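You operate a simulated robot arm through the tools that you are given. There is no shell and no other tool. Be economical: measure what you need, move in short steps, check, and stop when the job is done.

Carry out the task below with a simulated robot arm. There is one attempt and no reset: what you move stays moved.

TASK
Dip the blue-sealed small bearing beside the tank in oil and leave it on the grid.
Fine: Lower it on the grey rack and raise the rack again.
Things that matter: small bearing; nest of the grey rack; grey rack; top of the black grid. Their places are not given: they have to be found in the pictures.

It is judged by the outcome, as a careful person would: the job done as asked, and still so three seconds after it is handed in. It fails if anything else is knocked over, pushed out of place, dropped, spilled or broken.

THE ROBOT
A 7-joint arm with a two-finger parallel gripper, fixed in place. Base frame: the origin is at the foot of the arm, x ahead of it, y to its left, z up; the work surface is at about z = 0.86. Lengths are in m, angles in degrees, forces in N, time in s.
With the tool pointing down near the work surface it reaches from about 0.24 to 0.68 m from the base axis. Its first joint turns from -66.0 to 66.0 degrees. Payload 2.4 kg.
Tool frame: the origin (TCP) lies between the finger pads and is the grasp point; the fingertips stand 0.03 m ahead of it; z points along the fingers, y is the line along which they close. The gripper opens to 0.094 m. The fingers are 0.028 m wide and 0.01 m thick; the gripper's body (0.05 by 0.096 m) begins 0.055 m behind the TCP.
Orientation is that of the tool frame in the base frame, as a unit quaternion [x, y, z, w]. With the fingers straight down and closing along the base's y, the tool's x points along the base's -x, its y along +y and its z along -z.

THE INTERFACE
- The arm moves only by the tool step_arm. Its argument "increments" is a list of rows, each a list of 3 entries, a list of its own where there are three numbers: the turn, a rotation vector about the tool's x, y, z in units of 5 degrees (1.0 is 5 degrees), then the shift along the tool's x, y, z in units of 40 mm (1.0 is 40 mm), then the closure, from 0 (fully open) to 1 (shut). In form: [[[rx, ry, rz], [x, y, z], gripper], ...]. A call has 1 to 8 rows; each row shifts and turns the commanded pose from where the row before left it, along the tool's axes as they then stand. A call with a number of a shift or a turn outside -1 to 1 is refused whole. A row lasts 0.2 s, in which the tool goes at most 0.05 m and 8.6 degrees; a call with a longer step from one row to the next is refused whole, and so is a gripper value outside its range. A pose out of reach is approached as far as the arm can. The call stops where the force on the tool passes 70 N (or 10 N more than at its start, if that is more) or the arm is blocked; 0.2 s more then pass. The fingers move at their own pace (about 0.153 m/s each) and stop on an object; they squeeze with about 21 N. The grip force told is the motor's: it shows also when the fingers shut on nothing. Time passes only in rows, and 0.2 s behind the last, so rows that do not move let the fingers close. It gives the time, the measured TCP pose, the force on the tool (base axes), the opening and the grip force at its end, in the units of the frame above (readings bear some noise).
- Cameras (640 x 400 px; columns grow to the right, rows downward): "scene" is fixed at [0.025, 0.4681, 1.4511]; the picture's right is [-0.92, -0.40, 0.00], its down [-0.18, 0.41, -0.90] and it looks along [0.36, -0.82, -0.44] (base axes); focal length 376 px, centre (320, 200). "wrist" rides on the gripper at [-0.037, 0, -0.058] in the tool frame; the picture's right is [0.00, -1.00, 0.00], its down [0.97, 0.00, -0.24] and it looks along [0.24, 0.00, 0.97] (tool axes); focal length 218 px, centre (320, 200).
- get_image(camera): a new picture of that camera. No time passes.
- measure_at(camera, pixels): for up to 12 pixels [column, row] of the newest picture of that camera ("zoom" is the newest enlarged one), the place [x, y, z] in the base frame of the surface seen there, good to about 0.002 m, but the place of the scene camera against the robot may be out by one fixed shift of up to 0.025 m in any direction. No time passes.
- inspect(camera, box): a new picture of the part [left, top, right, bottom] of that camera's present view, enlarged. No time passes.
- hand_in(): hands the job in; it is judged then, once.

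Work in short steps. Measure before you move; look again where a grasp or a placing could have gone wrong, and mend it. You have 80 turns and 34 pictures in all, those below and enlarged ones among them. Open the gripper and draw the arm clear of the work before you hand the job in, unless the task says otherwise; then end with one line.

The tools are called after "Call:" as a command line: name --argument value ..., lists and objects as JSON in quotes. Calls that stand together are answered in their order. step_arm: Moves the arm, as the interface text tells. Its arguments: {"type":"object","properties":{"increments":{"type":"array","items":{"type":"array"}}},"required":["increments"]} The other tools are called the same way: get_image (camera) takes a picture; measure_at (camera, pixels) gives the place of the surface under pixels of a picture; inspect (camera, box) takes an enlarged picture of a part of a camera's view; hand_in () hands the job in.

At the start:

```text
clock: 0.0
eef_pos: [0.4509, -0.0991, 1.1451]
ee_rot: [0.0, 1.0, 0.0, 0.0]
ft_force: [0.3, -1.2, -0.5]
gripper_width: 0.0938
grasp_force: 0.0
```

scene: 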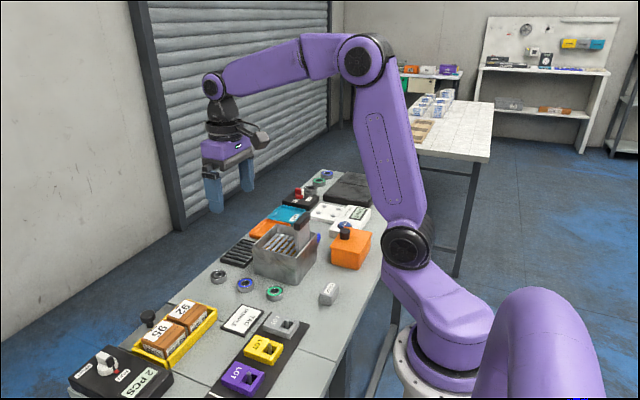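
wrist: 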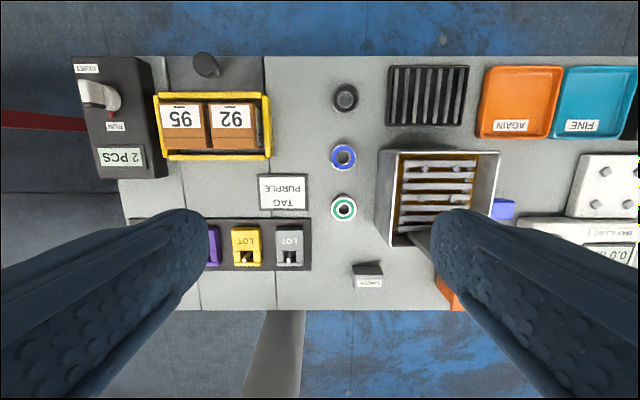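

I start with enlarged views of the tank and bearings area.

Call:
inspect --camera "wrist" --box '[310, 50, 530, 290]'

Call:
inspect --camera "scene" --box '[190, 160, 390, 310]'

Call:
measure_at --camera "wrist" --pixels '[[343, 158], [343, 147], [344, 208], [420, 190], [450, 169], [393, 160], [490, 155], [430, 100], [400, 170], [360, 130], [405, 205], [435, 186]]'

```text
1.67 times, centred on (420, 170) of wrist
```

zoom: 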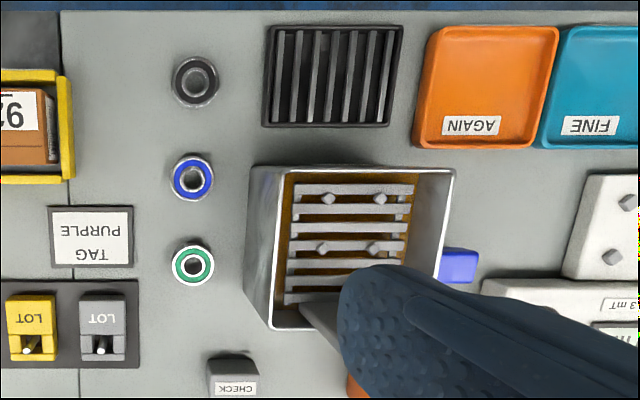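

```text
2.67 times, centred on (290, 235) of scene
```

zoom: 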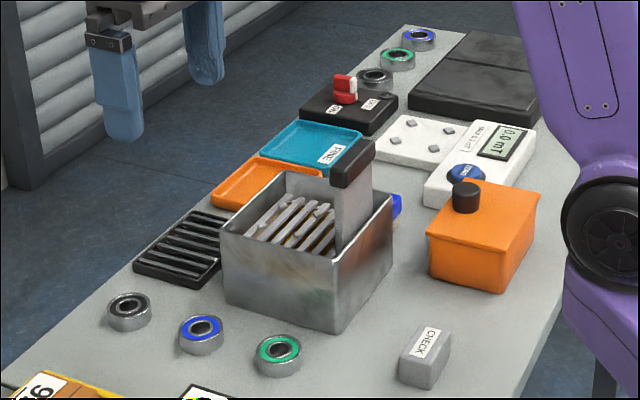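

```text
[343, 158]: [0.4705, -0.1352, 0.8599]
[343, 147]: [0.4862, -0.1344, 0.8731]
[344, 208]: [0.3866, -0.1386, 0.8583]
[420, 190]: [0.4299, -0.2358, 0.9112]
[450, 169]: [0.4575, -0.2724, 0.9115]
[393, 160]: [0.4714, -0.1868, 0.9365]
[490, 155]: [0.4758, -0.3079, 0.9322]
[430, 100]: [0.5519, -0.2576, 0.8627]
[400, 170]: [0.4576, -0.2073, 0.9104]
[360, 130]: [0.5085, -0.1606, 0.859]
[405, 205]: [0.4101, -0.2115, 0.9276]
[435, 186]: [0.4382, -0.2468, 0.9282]
```

Blue bearing beside the tank is at about (0.47,-0.135). The finger hides the rack's handle, so I move over the tank for a better look.

Call:
step_arm --increments '[[[0, 0, 0], [0, -1, 0], 0], [[0, 0, 0], [0, -1, 0], 0], [[0, 0, 0], [0, -1, 0], 0], [[0, 0, 0], [0, -0.7, 0], 0]]'

Call:
inspect --camera "wrist" --box '[220, 80, 420, 280]'

Call:
get_image --camera "wrist"

```text
clock: 1.0
eef_pos: [0.4521, -0.2464, 1.1454]
ee_rot: [-0.002, 1.0, 0.0, 0.001]
ft_force: [0.4, -0.4, 0.1]
gripper_width: 0.094
grasp_force: 0.0
```

```text
2.00 times, centred on (320, 180) of wrist
```

zoom: 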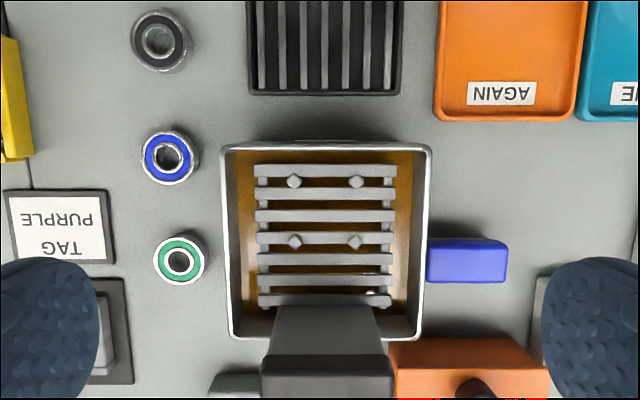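

```text
28 pictures are left
```

wrist: 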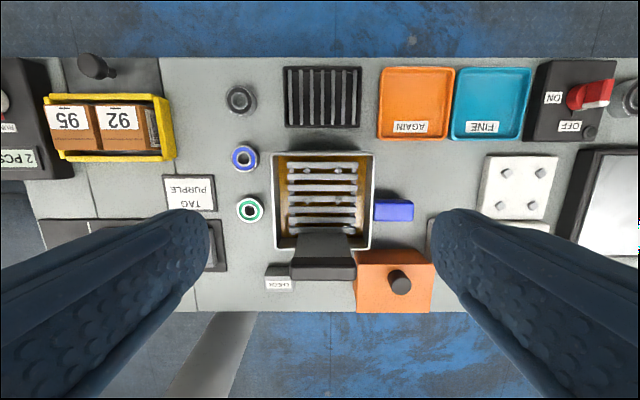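

Call:
measure_at --camera "zoom" --pixels '[[294, 181], [356, 181], [295, 242], [354, 242], [325, 215], [325, 238], [325, 170], [170, 134], [190, 165], [149, 172], [325, 365], [245, 300]]'

Call:
measure_at --camera "wrist" --pixels '[[293, 260], [354, 261], [323, 240], [323, 255], [323, 274], [395, 205], [288, 70], [357, 70], [288, 122], [357, 122], [322, 97], [327, 97]]'

Call:
inspect --camera "scene" --box '[230, 200, 350, 275]'

```text
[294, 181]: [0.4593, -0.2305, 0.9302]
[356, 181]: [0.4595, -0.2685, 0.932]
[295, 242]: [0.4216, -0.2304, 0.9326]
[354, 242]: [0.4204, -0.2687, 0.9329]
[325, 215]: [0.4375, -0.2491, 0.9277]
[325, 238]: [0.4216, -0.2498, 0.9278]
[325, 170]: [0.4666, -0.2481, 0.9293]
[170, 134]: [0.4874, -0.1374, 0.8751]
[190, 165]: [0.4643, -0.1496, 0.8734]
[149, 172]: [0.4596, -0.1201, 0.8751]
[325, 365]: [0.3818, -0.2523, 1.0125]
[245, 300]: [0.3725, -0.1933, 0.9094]
```

```text
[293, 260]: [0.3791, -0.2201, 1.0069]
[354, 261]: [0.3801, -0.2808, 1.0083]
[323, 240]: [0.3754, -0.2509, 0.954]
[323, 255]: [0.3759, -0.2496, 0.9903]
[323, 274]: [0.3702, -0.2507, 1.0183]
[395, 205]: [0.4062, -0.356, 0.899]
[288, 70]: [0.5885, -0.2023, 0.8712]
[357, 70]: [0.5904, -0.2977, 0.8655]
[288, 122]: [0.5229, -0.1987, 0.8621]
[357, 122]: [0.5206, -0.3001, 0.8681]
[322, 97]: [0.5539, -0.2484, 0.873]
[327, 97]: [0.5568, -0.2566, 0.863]
```

```text
5.33 times, centred on (290, 238) of scene
```

zoom: 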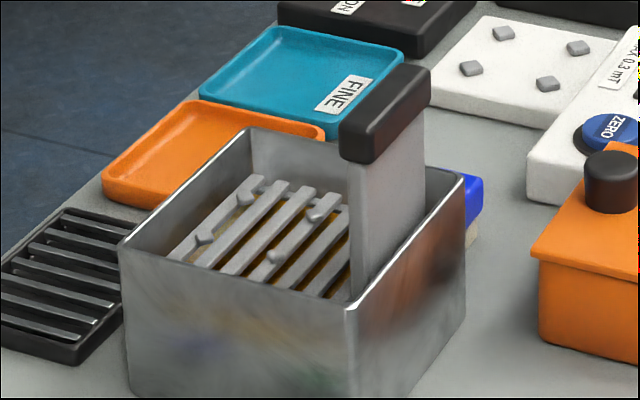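

Nest centre is about (0.440,-0.2495) with slat tops at z 0.928 and peg tops at 0.932. The handle is at (0.38,-0.25), top 1.018. I go above the blue bearing with the fingers partly open, because the tank wall is close.

Call:
step_arm --increments '[[[0, 0, 0], [-0.11, 0.7, 0.9], 0.3], [[0, 0, 0], [-0.11, 0.7, 0.9], 0.4], [[0, 0, 0], [-0.11, 0.7, 0.9], 0.4], [[0, 0, 0], [-0.11, 0.7, 0.9], 0.4]]'

Call:
get_image --camera "wrist"

```text
clock: 2.0
eef_pos: [0.4681, -0.1322, 0.9999]
ee_rot: [0.0, 1.0, 0.001, -0.001]
ft_force: [-0.2, -0.4, 0.3]
gripper_width: 0.0565
grasp_force: 0.0
```

```text
26 pictures are left
```

wrist: 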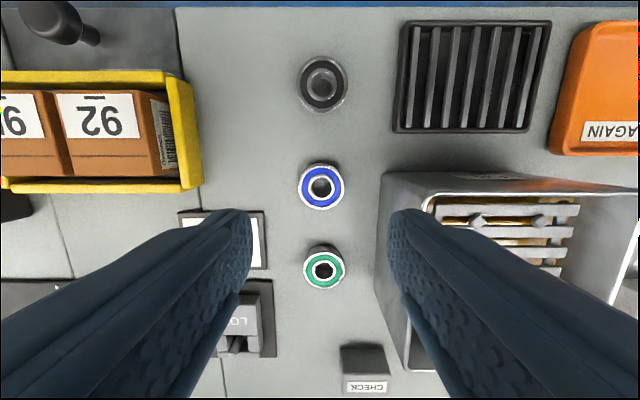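

Call:
measure_at --camera "wrist" --pixels '[[301, 186], [342, 186], [321, 166], [321, 205], [307, 170], [335, 201], [320, 215], [386, 182], [383, 240]]'

```text
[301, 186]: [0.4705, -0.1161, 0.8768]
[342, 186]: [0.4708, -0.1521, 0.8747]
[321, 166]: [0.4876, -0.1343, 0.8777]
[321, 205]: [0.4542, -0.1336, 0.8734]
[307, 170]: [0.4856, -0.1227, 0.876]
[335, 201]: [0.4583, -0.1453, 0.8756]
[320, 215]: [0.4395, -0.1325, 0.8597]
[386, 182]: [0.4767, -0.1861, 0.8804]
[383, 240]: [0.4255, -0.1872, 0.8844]
```

Bearing centre is (0.471,-0.134), diameter about 36 mm, top 0.875. I descend to TCP 0.896 and close.

Call:
step_arm --increments '[[[0, 0, 0], [-0.07, -0.045, 0.9], 0.4], [[0, 0, 0], [0, 0, 0.9], 0.4], [[0, 0, 0], [0, 0, 0.5], 0.4], [[0, 0, 0], [0, 0, 0.3], 0.4], [[0, 0, 0], [0, 0, 0], 0.4]]'

Call:
step_arm --increments '[[[0, 0, 0], [0, 0, 0], 0.6], [[0, 0, 0], [0, 0, 0], 1], [[0, 0, 0], [0, 0, 0], 1]]'

```text
clock: 3.2
eef_pos: [0.4699, -0.1367, 0.8969]
ee_rot: [0.0, 1.0, 0.0, 0.0]
ft_force: [0.6, 0.6, 0.3]
gripper_width: 0.0566
grasp_force: 0.1
```

```text
clock: 4.0
eef_pos: [0.4698, -0.1357, 0.8963]
ee_rot: [0.0, 1.0, 0.0, -0.001]
ft_force: [0.5, 0.3, 0.0]
gripper_width: 0.0389
grasp_force: 21.4
```

Gripped at 39 mm, 21 N. I lift and travel over the nest.

Call:
step_arm --increments '[[[0, 0, 0], [0, 0, -0.6], 1], [[0, 0, 0], [0, 0, -1], 1], [[0, 0, 0], [0, 0, -1], 1], [[0, 0, 0], [0.15, -0.7, 0], 1], [[0, 0, 0], [0.2, -0.7, 0], 1], [[0, 0, 0], [0.2, -0.7, 0], 1], [[0, 0, 0], [0.195, -0.745, 0], 1], [[0, 0, 0], [0, 0, 0], 1]]'

Call:
get_image --camera "wrist"

```text
clock: 5.8
eef_pos: [0.4444, -0.2523, 1.0014]
ee_rot: [-0.001, 1.0, 0.001, 0.0]
ft_force: [-0.3, -1.0, -0.4]
gripper_width: 0.0389
grasp_force: 20.7
```

```text
25 pictures are left
```

wrist: 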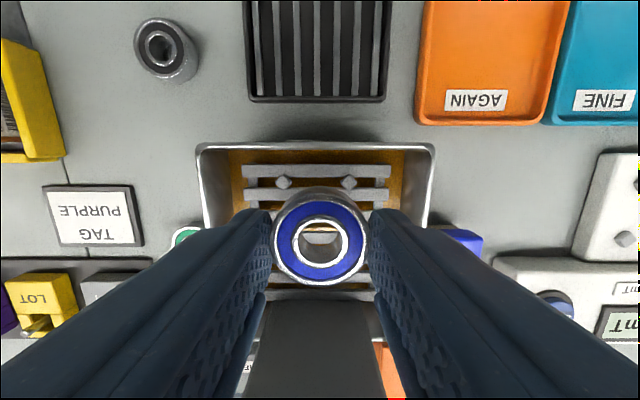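

Call:
measure_at --camera "wrist" --pixels '[[283, 182], [350, 182], [277, 240], [364, 240], [320, 207], [320, 276], [290, 214], [350, 214], [320, 168], [320, 300], [215, 147], [430, 147]]'

```text
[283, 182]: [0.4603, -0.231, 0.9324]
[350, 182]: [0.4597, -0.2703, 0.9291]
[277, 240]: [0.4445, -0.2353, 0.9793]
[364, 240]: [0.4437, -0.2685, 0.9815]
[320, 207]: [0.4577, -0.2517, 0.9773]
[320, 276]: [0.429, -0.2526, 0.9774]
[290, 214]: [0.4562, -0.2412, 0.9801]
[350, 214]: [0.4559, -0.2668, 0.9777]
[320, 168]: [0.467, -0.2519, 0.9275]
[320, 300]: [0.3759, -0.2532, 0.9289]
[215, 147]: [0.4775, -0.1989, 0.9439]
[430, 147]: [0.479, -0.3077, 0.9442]
```

Bearing is at (0.4435,-0.252) and the nest at (0.440,-0.250). I correct that and lower about 33 mm, then ease down to contact.

Call:
step_arm --increments '[[[0, 0, 0], [0.08, 0.04, 0], 1], [[0, 0, 0], [0, 0, 0.4], 1], [[0, 0, 0], [0, 0, 0.35], 1], [[0, 0, 0], [0, 0, 0.06], 1], [[0, 0, 0], [0, 0, 0], 1]]'

Call:
get_image --camera "wrist"

```text
clock: 7.0
eef_pos: [0.4373, -0.2496, 0.9693]
ee_rot: [-0.001, 1.0, 0.0, 0.0]
ft_force: [-0.2, -0.4, -0.5]
gripper_width: 0.0389
grasp_force: 20.4
```

```text
24 pictures are left
```

wrist: 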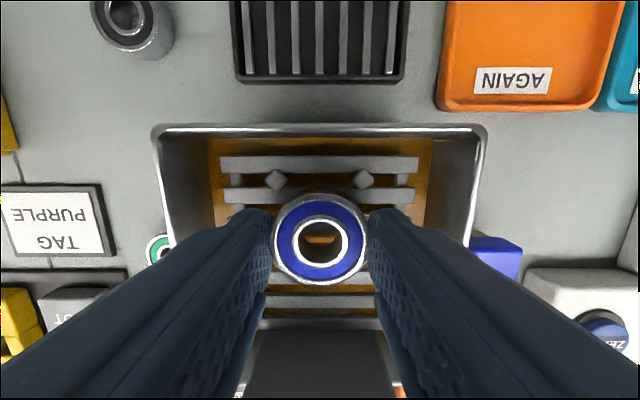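

Call:
step_arm --increments '[[[0, 0, 0], [0, 0, 0.04], 1], [[0, 0, 0], [0, 0, 0.03], 1], [[0, 0, 0], [0, 0, 0], 1]]'

Call:
measure_at --camera "wrist" --pixels '[[275, 180], [362, 180], [278, 240], [364, 240], [320, 206], [320, 274]]'

```text
clock: 7.8
eef_pos: [0.4379, -0.25, 0.9676]
ee_rot: [0.0, 1.0, 0.0, 0.0]
ft_force: [-0.3, 0.3, -1.1]
gripper_width: 0.0386
grasp_force: 20.8
```

```text
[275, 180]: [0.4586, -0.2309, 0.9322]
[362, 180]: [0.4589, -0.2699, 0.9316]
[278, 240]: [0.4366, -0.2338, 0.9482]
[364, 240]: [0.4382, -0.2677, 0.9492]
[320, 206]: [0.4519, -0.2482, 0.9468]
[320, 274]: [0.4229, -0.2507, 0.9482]
```

Bearing is about 2 mm low in x. I correct that and touch down.

Call:
step_arm --increments '[[[0, 0, 0], [-0.05, 0, 0.02], 1], [[0, 0, 0], [0, 0, 0.025], 1], [[0, 0, 0], [0, 0, 0], 1]]'

```text
clock: 8.6
eef_pos: [0.4389, -0.2497, 0.9647]
ee_rot: [0.001, 1.0, 0.0, 0.0]
ft_force: [-0.1, 0.7, -1.0]
gripper_width: 0.0389
grasp_force: 21.2
```

Call:
step_arm --increments '[[[0, 0, 0], [0, 0, 0.025], 1], [[0, 0, 0], [0, 0, 0], 1]]'

Call:
get_image --camera "wrist"

Call:
inspect --camera "scene" --box '[230, 190, 350, 265]'

```text
clock: 9.2
eef_pos: [0.4397, -0.2491, 0.9645]
ee_rot: [0.0, 1.0, 0.0, 0.0]
ft_force: [0.4, 0.4, 2.7]
gripper_width: 0.0388
grasp_force: 21.2
```

```text
23 pictures are left
```

wrist: 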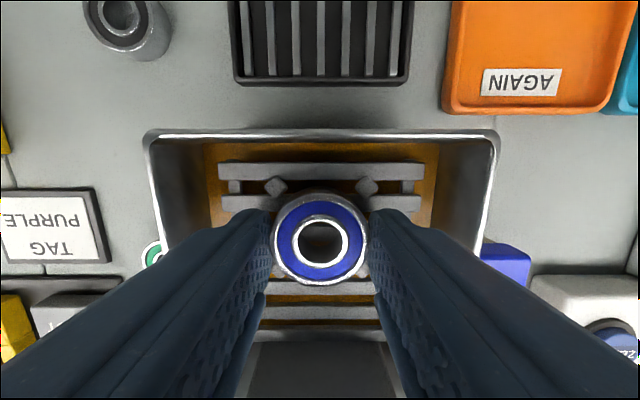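

```text
5.33 times, centred on (290, 228) of scene
```

zoom: 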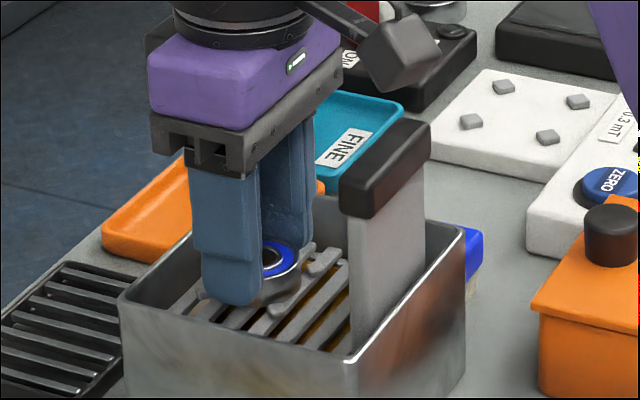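

Contact (Fz 2.7 N), and the bearing sits between the pegs. I open slightly and rise straight up.

Call:
step_arm --increments '[[[0, 0, 0], [0, 0, 0], 0.45], [[0, 0, 0], [0, 0, 0], 0.4], [[0, 0, 0], [0, 0, -0.5], 0.4], [[0, 0, 0], [0, 0, -1], 0.4], [[0, 0, 0], [0, 0, -1], 0.2], [[0, 0, 0], [0, 0, -1], 0], [[0, 0, 0], [0, 0, 0], 0]]'

Call:
get_image --camera "wrist"

```text
clock: 10.8
eef_pos: [0.4375, -0.25, 1.1053]
ee_rot: [0.0, 1.0, 0.0, 0.0]
ft_force: [0.4, -0.7, -0.5]
gripper_width: 0.0941
grasp_force: 0.0
```

```text
21 pictures are left
```

wrist: 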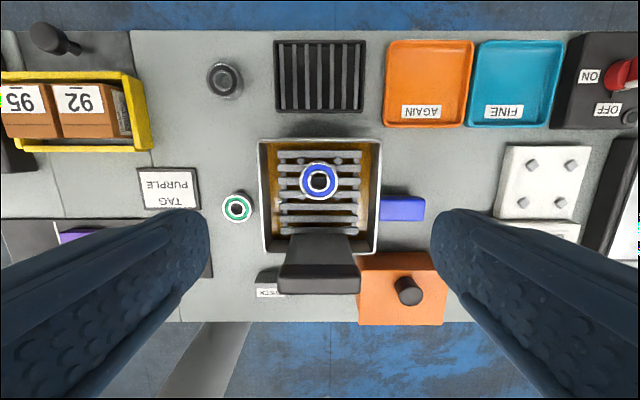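

Call:
measure_at --camera "wrist" --pixels '[[280, 280], [358, 281], [320, 268], [320, 290], [285, 268], [354, 268], [407, 290], [365, 265], [270, 245], [372, 245], [318, 238], [262, 225]]'

Call:
inspect --camera "scene" --box '[230, 190, 390, 290]'

```text
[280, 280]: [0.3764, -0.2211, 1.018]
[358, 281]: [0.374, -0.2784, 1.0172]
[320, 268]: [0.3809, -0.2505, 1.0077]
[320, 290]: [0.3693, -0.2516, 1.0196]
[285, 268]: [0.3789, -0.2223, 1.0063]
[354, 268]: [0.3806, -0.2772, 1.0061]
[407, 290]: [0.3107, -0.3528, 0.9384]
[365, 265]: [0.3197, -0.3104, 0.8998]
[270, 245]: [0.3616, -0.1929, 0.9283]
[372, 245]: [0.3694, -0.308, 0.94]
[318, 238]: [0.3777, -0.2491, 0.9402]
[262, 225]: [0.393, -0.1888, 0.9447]
```

```text
4.00 times, centred on (310, 240) of scene
```

zoom: 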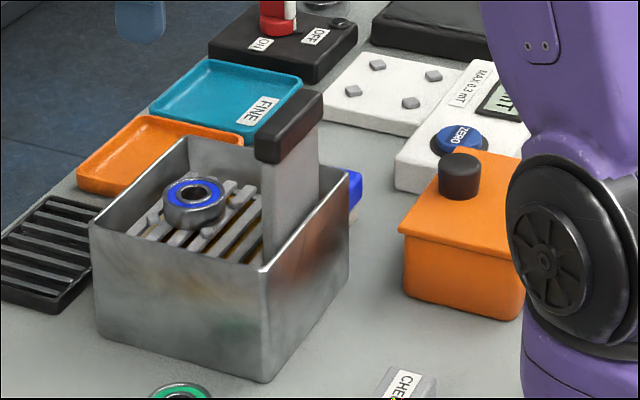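

Bearing is seated in the nest. The handle runs y -0.221 to -0.279, x 0.36 to 0.38, top 1.019. I move over it and descend, straddling its ends.

Call:
step_arm --increments '[[[0, 0, 0], [0.85, 0, 0], 0], [[0, 0, 0], [0.85, 0, 0], 0], [[0, 0, 0], [0, 0, 0.9], 0], [[0, 0, 0], [0, 0, 0.6], 0], [[0, 0, 0], [0, 0, 0.33], 0], [[0, 0, 0], [0, 0, 0], 0]]'

Call:
inspect --camera "scene" --box '[230, 160, 390, 260]'

```text
clock: 12.2
eef_pos: [0.3725, -0.2497, 1.0285]
ee_rot: [0.0, 1.0, 0.0, 0.0]
ft_force: [0.4, -0.1, 0.8]
gripper_width: 0.0939
grasp_force: 0.1
```

```text
4.00 times, centred on (310, 210) of scene
```

zoom: 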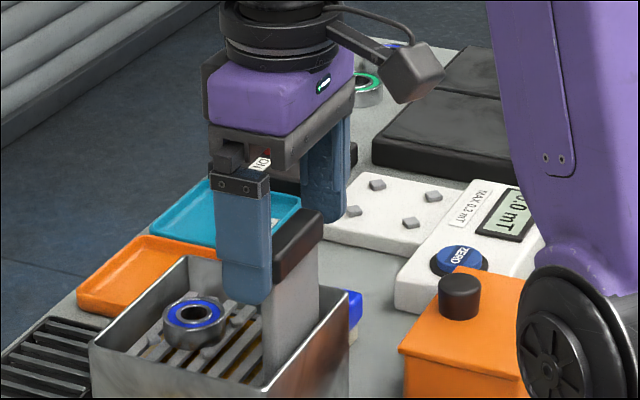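

Call:
step_arm --increments '[[[0, 0, 0], [0, 0, 0], 0.3], [[0, 0, 0], [0, 0, 0], 0.6], [[0, 0, 0], [0, 0, 0], 1], [[0, 0, 0], [0, 0, 0], 1]]'

Call:
step_arm --increments '[[[0, 0, 0], [0, 0, 0.12], 1], [[0, 0, 0], [0, 0, 0.12], 1], [[0, 0, 0], [0, 0, 0], 1]]'

Call:
inspect --camera "scene" --box '[230, 160, 390, 260]'

```text
clock: 13.2
eef_pos: [0.3723, -0.2496, 1.0301]
ee_rot: [-0.001, 1.0, -0.001, -0.001]
ft_force: [-0.2, -11.2, -5.5]
gripper_width: 0.0653
grasp_force: 45.3
```

```text
clock: 14.0
eef_pos: [0.3714, -0.249, 1.0215]
ee_rot: [0.0, 1.0, -0.001, 0.0]
ft_force: [6.2, -16.6, 1.4]
gripper_width: 0.0653
grasp_force: 45.1
```

```text
4.00 times, centred on (310, 210) of scene
```

zoom: 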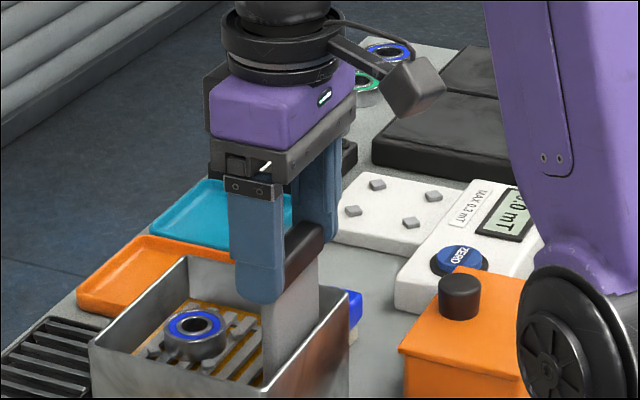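

The rack follows with low vertical force. A side force of -16 N suggests I am off-centre, so I shift slightly in -y and keep lowering.

Call:
step_arm --increments '[[[0, 0, 0], [0, -0.03, 0.12], 1], [[0, 0, 0], [0, 0, 0.15], 1], [[0, 0, 0], [0, 0, 0.15], 1], [[0, 0, 0], [0, 0, 0], 1]]'

Call:
inspect --camera "scene" --box '[230, 160, 390, 260]'

```text
clock: 15.0
eef_pos: [0.3728, -0.2504, 1.0049]
ee_rot: [0.0, 1.0, -0.001, 0.0]
ft_force: [0.1, -8.3, 0.3]
gripper_width: 0.0653
grasp_force: 44.7
```

```text
4.00 times, centred on (310, 210) of scene
```

zoom: 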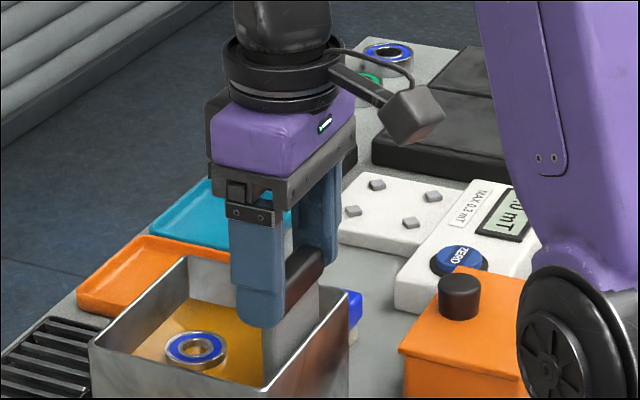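

The oil surface is visible and the bearing's top is still above it. I lower further in small steps; the fingertips stay above the rim (0.945).

Call:
step_arm --increments '[[[0, 0, 0], [0, -0.02, 0.12], 1], [[0, 0, 0], [0, 0, 0.12], 1], [[0, 0, 0], [0, 0, 0.12], 1], [[0, 0, 0], [0, 0, 0], 1]]'

Call:
inspect --camera "scene" --box '[230, 160, 390, 260]'

Call:
get_image --camera "wrist"

```text
clock: 16.0
eef_pos: [0.3714, -0.2498, 0.9901]
ee_rot: [-0.001, 1.0, 0.001, -0.001]
ft_force: [4.8, 3.1, 0.8]
gripper_width: 0.0654
grasp_force: 44.5
```

```text
4.00 times, centred on (310, 210) of scene
```

zoom: 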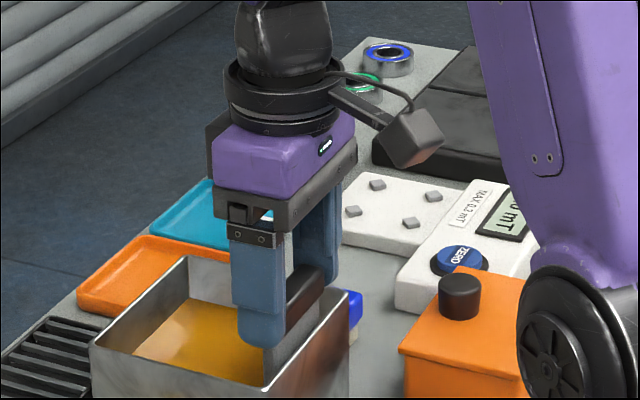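

```text
15 pictures are left
```

wrist: 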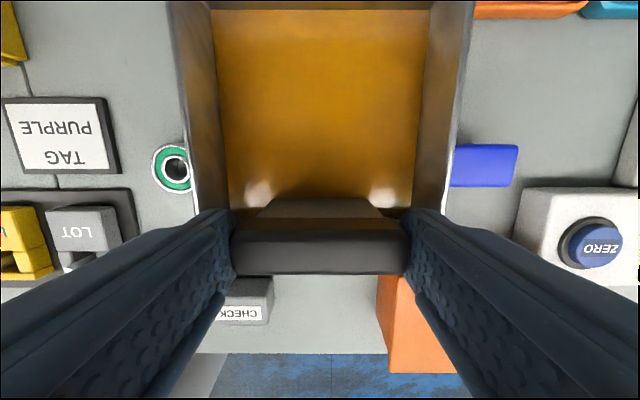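

Bearing is out of sight under oil. I check the oil level.

Call:
measure_at --camera "wrist" --pixels '[[320, 100], [320, 150], [280, 60], [320, 250], [440, 150], [195, 150], [360, 130]]'

```text
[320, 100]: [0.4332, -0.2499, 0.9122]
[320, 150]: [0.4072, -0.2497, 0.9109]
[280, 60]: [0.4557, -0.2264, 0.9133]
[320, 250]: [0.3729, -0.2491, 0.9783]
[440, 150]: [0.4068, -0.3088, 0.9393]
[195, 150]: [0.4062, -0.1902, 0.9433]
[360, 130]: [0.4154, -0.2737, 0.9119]
```

Oil surface is at 0.912 and the bearing top at about 0.904. I go 8 mm lower to be sure and dwell.

Call:
step_arm --increments '[[[0, 0, 0], [0, 0, 0.1], 1], [[0, 0, 0], [0, 0, 0.1], 1], [[0, 0, 0], [0, 0, 0], 1], [[0, 0, 0], [0, 0, 0], 1], [[0, 0, 0], [0, 0, 0], 1], [[0, 0, 0], [0, 0, 0], 1], [[0, 0, 0], [0, 0, 0], 1], [[0, 0, 0], [0, 0, 0], 1]]'

Call:
step_arm --increments '[[[0, 0, 0], [0, 0, 0], 1], [[0, 0, 0], [0, 0, 0], 1], [[0, 0, 0], [0, 0, 0], 1], [[0, 0, 0], [0, 0, 0], 1], [[0, 0, 0], [0, 0, 0], 1], [[0, 0, 0], [0, 0, 0], 1], [[0, 0, 0], [0, 0, 0], 1], [[0, 0, 0], [0, 0, 0], 1]]'

```text
clock: 17.8
eef_pos: [0.3724, -0.2504, 0.9824]
ee_rot: [-0.001, 1.0, 0.0, 0.001]
ft_force: [2.3, 18.0, 36.9]
gripper_width: 0.0652
grasp_force: 44.6
```

```text
clock: 19.6
eef_pos: [0.3723, -0.2501, 0.9826]
ee_rot: [0.0, 1.0, -0.001, 0.001]
ft_force: [6.6, 21.5, 34.8]
gripper_width: 0.0654
grasp_force: 44.9
```

The rack has reached its bottom stop (35 N). Now I raise it slowly back by the same amount.

Call:
step_arm --increments '[[[0, 0, 0], [0, 0.02, -0.12], 1], [[0, 0, 0], [0, 0.02, -0.18], 1], [[0, 0, 0], [0, 0, -0.18], 1], [[0, 0, 0], [0, 0, -0.18], 1], [[0, 0, 0], [0, 0, -0.18], 1], [[0, 0, 0], [0, 0, -0.18], 1], [[0, 0, 0], [0, 0, -0.12], 1], [[0, 0, 0], [0, 0, -0.05], 1]]'

Call:
inspect --camera "scene" --box '[230, 160, 390, 260]'

```text
clock: 21.4
eef_pos: [0.3692, -0.2508, 1.0271]
ee_rot: [0.001, 1.0, 0.002, -0.002]
ft_force: [7.1, 0.6, -35.9]
gripper_width: 0.0654
grasp_force: 44.6
```

```text
4.00 times, centred on (310, 210) of scene
```

zoom: 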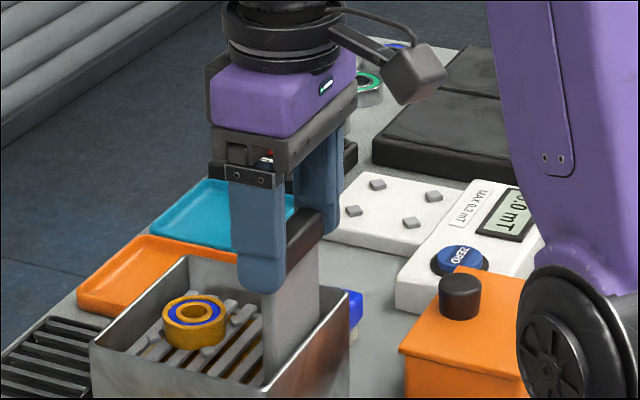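

The bearing is oil-coated and the rack is at its top stop. I ease the force, wait a moment for drips, and open the gripper.

Call:
step_arm --increments '[[[0, 0, 0], [0, 0, 0.03], 1], [[0, 0, 0], [0, 0, 0], 1], [[0, 0, 0], [0, 0, 0], 1], [[0, 0, 0], [0, 0, 0], 1], [[0, 0, 0], [0, 0, 0], 1], [[0, 0, 0], [0, 0, 0], 0.2], [[0, 0, 0], [0, 0, 0], 0], [[0, 0, 0], [0, 0, 0], 0]]'

Call:
step_arm --increments '[[[0, 0, 0], [0, 0, -0.6], 0], [[0, 0, 0], [0, 0, -0.9], 0], [[0, 0, 0], [0, 0, -0.6], 0], [[0, 0, 0], [-0.9, 0, 0], 0], [[0, 0, 0], [-0.85, 0, 0], 0], [[0, 0, 0], [0, 0, 0], 0]]'

Call:
get_image --camera "wrist"

```text
clock: 23.2
eef_pos: [0.3726, -0.249, 1.0283]
ee_rot: [-0.001, 1.0, 0.0, -0.001]
ft_force: [0.4, 1.0, 0.0]
gripper_width: 0.0937
grasp_force: 0.0
```

```text
clock: 24.6
eef_pos: [0.4429, -0.249, 1.1121]
ee_rot: [0.0, 1.0, 0.001, -0.001]
ft_force: [0.0, 0.8, -0.4]
gripper_width: 0.0941
grasp_force: 0.1
```

```text
13 pictures are left
```

wrist: 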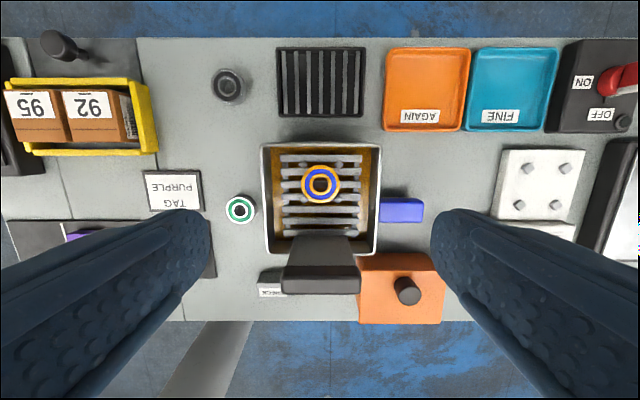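

Call:
inspect --camera "wrist" --box '[270, 130, 370, 230]'

Call:
measure_at --camera "wrist" --pixels '[[303, 183], [339, 183], [321, 167], [321, 200], [320, 220], [305, 162], [336, 162], [320, 283]]'

```text
4.00 times, centred on (320, 180) of wrist
```

zoom: 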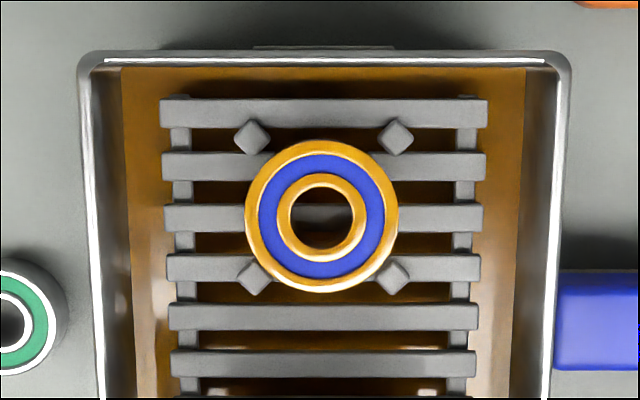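

```text
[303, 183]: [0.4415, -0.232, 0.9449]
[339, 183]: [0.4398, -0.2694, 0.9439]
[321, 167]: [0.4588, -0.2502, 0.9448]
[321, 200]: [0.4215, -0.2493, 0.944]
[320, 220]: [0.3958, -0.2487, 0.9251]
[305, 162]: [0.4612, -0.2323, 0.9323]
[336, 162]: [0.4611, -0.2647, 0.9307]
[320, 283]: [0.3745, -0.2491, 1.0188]
```

The rack stays up and the bearing is centred at (0.440,-0.2505). I grasp it as before, with tips above the pegs.

Call:
step_arm --increments '[[[0, 0, 0], [0.06, 0, 0], 0.4], [[0, 0, 0], [0, 0, 1], 0.4], [[0, 0, 0], [0, 0, 1], 0.4], [[0, 0, 0], [0, 0, 0.9], 0.4], [[0, 0, 0], [0, 0, 0.5], 0.4], [[0, 0, 0], [0, 0, 0.22], 0.4], [[0, 0, 0], [0, 0, 0], 0.4]]'

Call:
step_arm --increments '[[[0, 0, 0], [0, 0, 0], 0.6], [[0, 0, 0], [0, 0, 0], 1], [[0, 0, 0], [0, 0, 0], 1]]'

```text
clock: 26.2
eef_pos: [0.4387, -0.2513, 0.9663]
ee_rot: [0.0, 1.0, 0.0, 0.0]
ft_force: [-0.2, 0.0, 0.8]
gripper_width: 0.0567
grasp_force: 0.1
```

```text
clock: 27.0
eef_pos: [0.44, -0.2511, 0.9682]
ee_rot: [0.0, 1.0, 0.0, 0.0]
ft_force: [0.2, 0.7, 0.3]
gripper_width: 0.0388
grasp_force: 20.9
```

Gripped. I lift, let it drip over the tank briefly, then move over the grid.

Call:
step_arm --increments '[[[0, 0, 0], [0, 0, -0.3], 1], [[0, 0, 0], [0, 0, -0.7], 1], [[0, 0, 0], [0, 0, -0.5], 1], [[0, 0, 0], [0, 0, 0], 1], [[0, 0, 0], [0, 0, 0], 1], [[0, 0, 0], [0, 0, 0], 1], [[0, 0, 0], [0, 0, 0], 1], [[0, 0, 0], [0, 0, 0], 1]]'

Call:
step_arm --increments '[[[0, 0, 0], [0, 0, 0], 1], [[0, 0, 0], [0, 0, 0], 1], [[0, 0, 0], [-0.5, 0, 0], 1], [[0, 0, 0], [-0.8, 0, 0], 1], [[0, 0, 0], [-0.8, 0, 0], 1], [[0, 0, 0], [-0.6, 0, 0], 1], [[0, 0, 0], [-0.19, 0, 0], 1], [[0, 0, 0], [0, 0, 0], 1]]'

Call:
get_image --camera "wrist"

```text
clock: 28.8
eef_pos: [0.4404, -0.2492, 1.0291]
ee_rot: [0.0, 1.0, 0.0, 0.001]
ft_force: [-0.2, -0.4, -0.8]
gripper_width: 0.0391
grasp_force: 21.4
```

```text
clock: 30.6
eef_pos: [0.5559, -0.2511, 1.0281]
ee_rot: [-0.001, 1.0, 0.001, 0.001]
ft_force: [0.0, 0.1, -1.3]
gripper_width: 0.0388
grasp_force: 21.2
```

```text
11 pictures are left
```

wrist: 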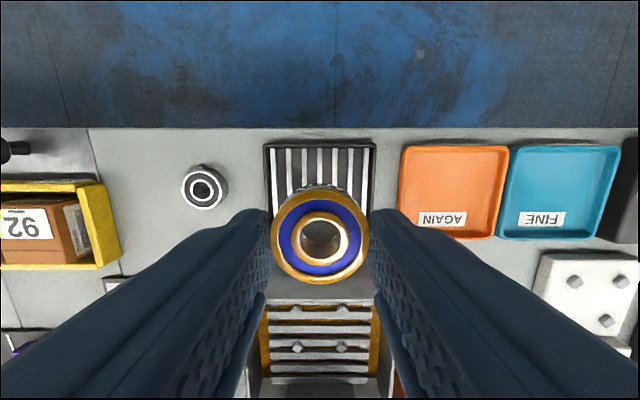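

Call:
measure_at --camera "wrist" --pixels '[[267, 146], [373, 145], [305, 165], [289, 165], [337, 165], [268, 200], [370, 190], [320, 143], [277, 237], [364, 237]]'

```text
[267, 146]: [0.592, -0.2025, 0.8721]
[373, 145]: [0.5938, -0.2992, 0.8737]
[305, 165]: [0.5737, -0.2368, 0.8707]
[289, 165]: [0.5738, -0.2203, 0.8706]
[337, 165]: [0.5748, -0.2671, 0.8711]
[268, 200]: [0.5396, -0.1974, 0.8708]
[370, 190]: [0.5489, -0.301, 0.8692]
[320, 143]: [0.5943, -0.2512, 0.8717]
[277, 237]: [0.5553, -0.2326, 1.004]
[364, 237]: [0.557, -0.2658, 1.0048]
```

Bar tops are at z 0.871. I lower about 113 mm, then ease to contact.

Call:
step_arm --increments '[[[0, 0, 0], [-0.03, 0, 0.9], 1], [[0, 0, 0], [0, 0, 0.9], 1], [[0, 0, 0], [0, 0, 0.7], 1], [[0, 0, 0], [0, 0, 0.3], 1], [[0, 0, 0], [0, 0, 0.04], 1], [[0, 0, 0], [0, 0, 0], 1]]'

Call:
get_image --camera "wrist"

```text
clock: 32.0
eef_pos: [0.5553, -0.249, 0.9138]
ee_rot: [0.0, 1.0, 0.0, 0.0]
ft_force: [0.6, -0.8, -1.4]
gripper_width: 0.0388
grasp_force: 21.0
```

```text
10 pictures are left
```

wrist: 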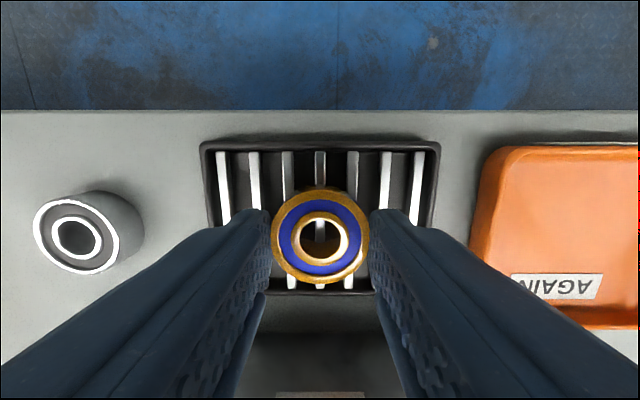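

Call:
step_arm --increments '[[[0, 0, 0], [0, 0, 0.05], 1], [[0, 0, 0], [0, 0, 0.03], 1], [[0, 0, 0], [0, 0, 0], 1]]'

Call:
step_arm --increments '[[[0, 0, 0], [0, 0, 0.025], 1], [[0, 0, 0], [0, 0, 0], 1]]'

```text
clock: 32.8
eef_pos: [0.5559, -0.2505, 0.9107]
ee_rot: [0.0, 1.0, 0.0, 0.0]
ft_force: [-0.5, -1.1, 3.4]
gripper_width: 0.0386
grasp_force: 21.3
```

```text
clock: 33.4
eef_pos: [0.5556, -0.2497, 0.9103]
ee_rot: [0.0, 1.0, 0.0, 0.001]
ft_force: [-2.8, 0.9, 14.2]
gripper_width: 0.0387
grasp_force: 21.2
```

Contact at 14 N, so the bearing is resting on the bars. I release and rise.

Call:
step_arm --increments '[[[0, 0, 0], [0, 0, -0.025], 1], [[0, 0, 0], [0, 0, 0], 0.45], [[0, 0, 0], [0, 0, 0], 0.4], [[0, 0, 0], [0, 0, -0.4], 0.4], [[0, 0, 0], [0, 0, -1], 0.4], [[0, 0, 0], [0, 0, -1], 0.2], [[0, 0, 0], [0, 0, -1], 0], [[0, 0, 0], [0, 0, -1], 0]]'

Call:
step_arm --increments '[[[0, 0, 0], [0.9, 0.5, -0.3], 0], [[0, 0, 0], [0.9, 0.5, -0.3], 0], [[0, 0, 0], [0.5, 0.5, 0], 0], [[0, 0, 0], [0, 0, 0], 0], [[0, 0, 0], [0, 0, 0], 0]]'

Call:
get_image --camera "wrist"

Call:
inspect --camera "scene" --box '[190, 160, 390, 310]'

```text
clock: 35.2
eef_pos: [0.5549, -0.2489, 1.087]
ee_rot: [0.0, 1.0, 0.0, 0.0]
ft_force: [-0.2, -0.1, -0.2]
gripper_width: 0.0941
grasp_force: 0.0
```

```text
clock: 36.4
eef_pos: [0.4628, -0.1888, 1.1109]
ee_rot: [0.0, 1.0, 0.0, 0.001]
ft_force: [0.1, 0.3, 0.8]
gripper_width: 0.0942
grasp_force: 0.1
```

```text
9 pictures are left
```

wrist: 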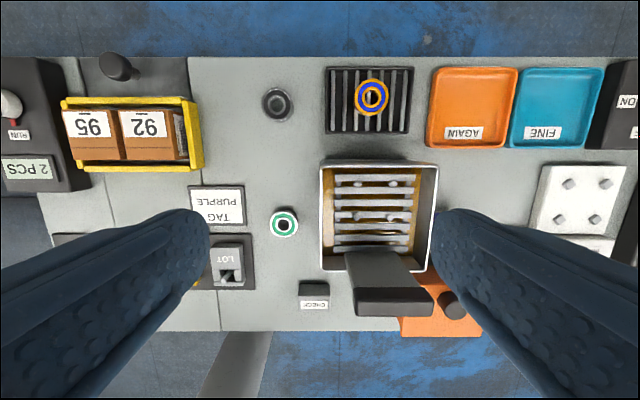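

```text
2.67 times, centred on (290, 235) of scene
```

zoom: 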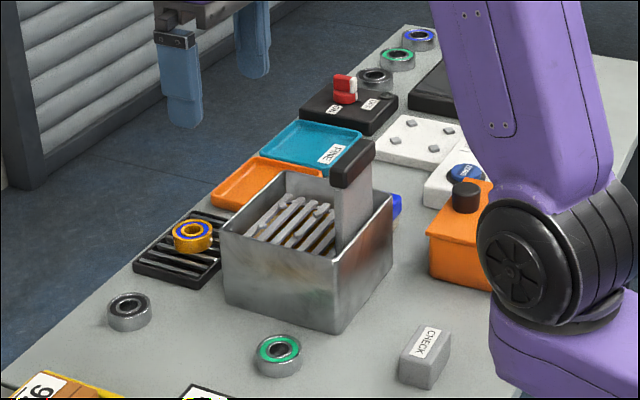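

The oiled bearing lies flat on the grid, the rack is up, nothing else has moved, and the gripper is open and clear.

Call:
hand_in

```text
The job is handed in.
```

I dipped the blue-sealed bearing in oil on the grey rack, raised the rack to its top stop, and left the bearing flat on the black grid; the job is handed in.
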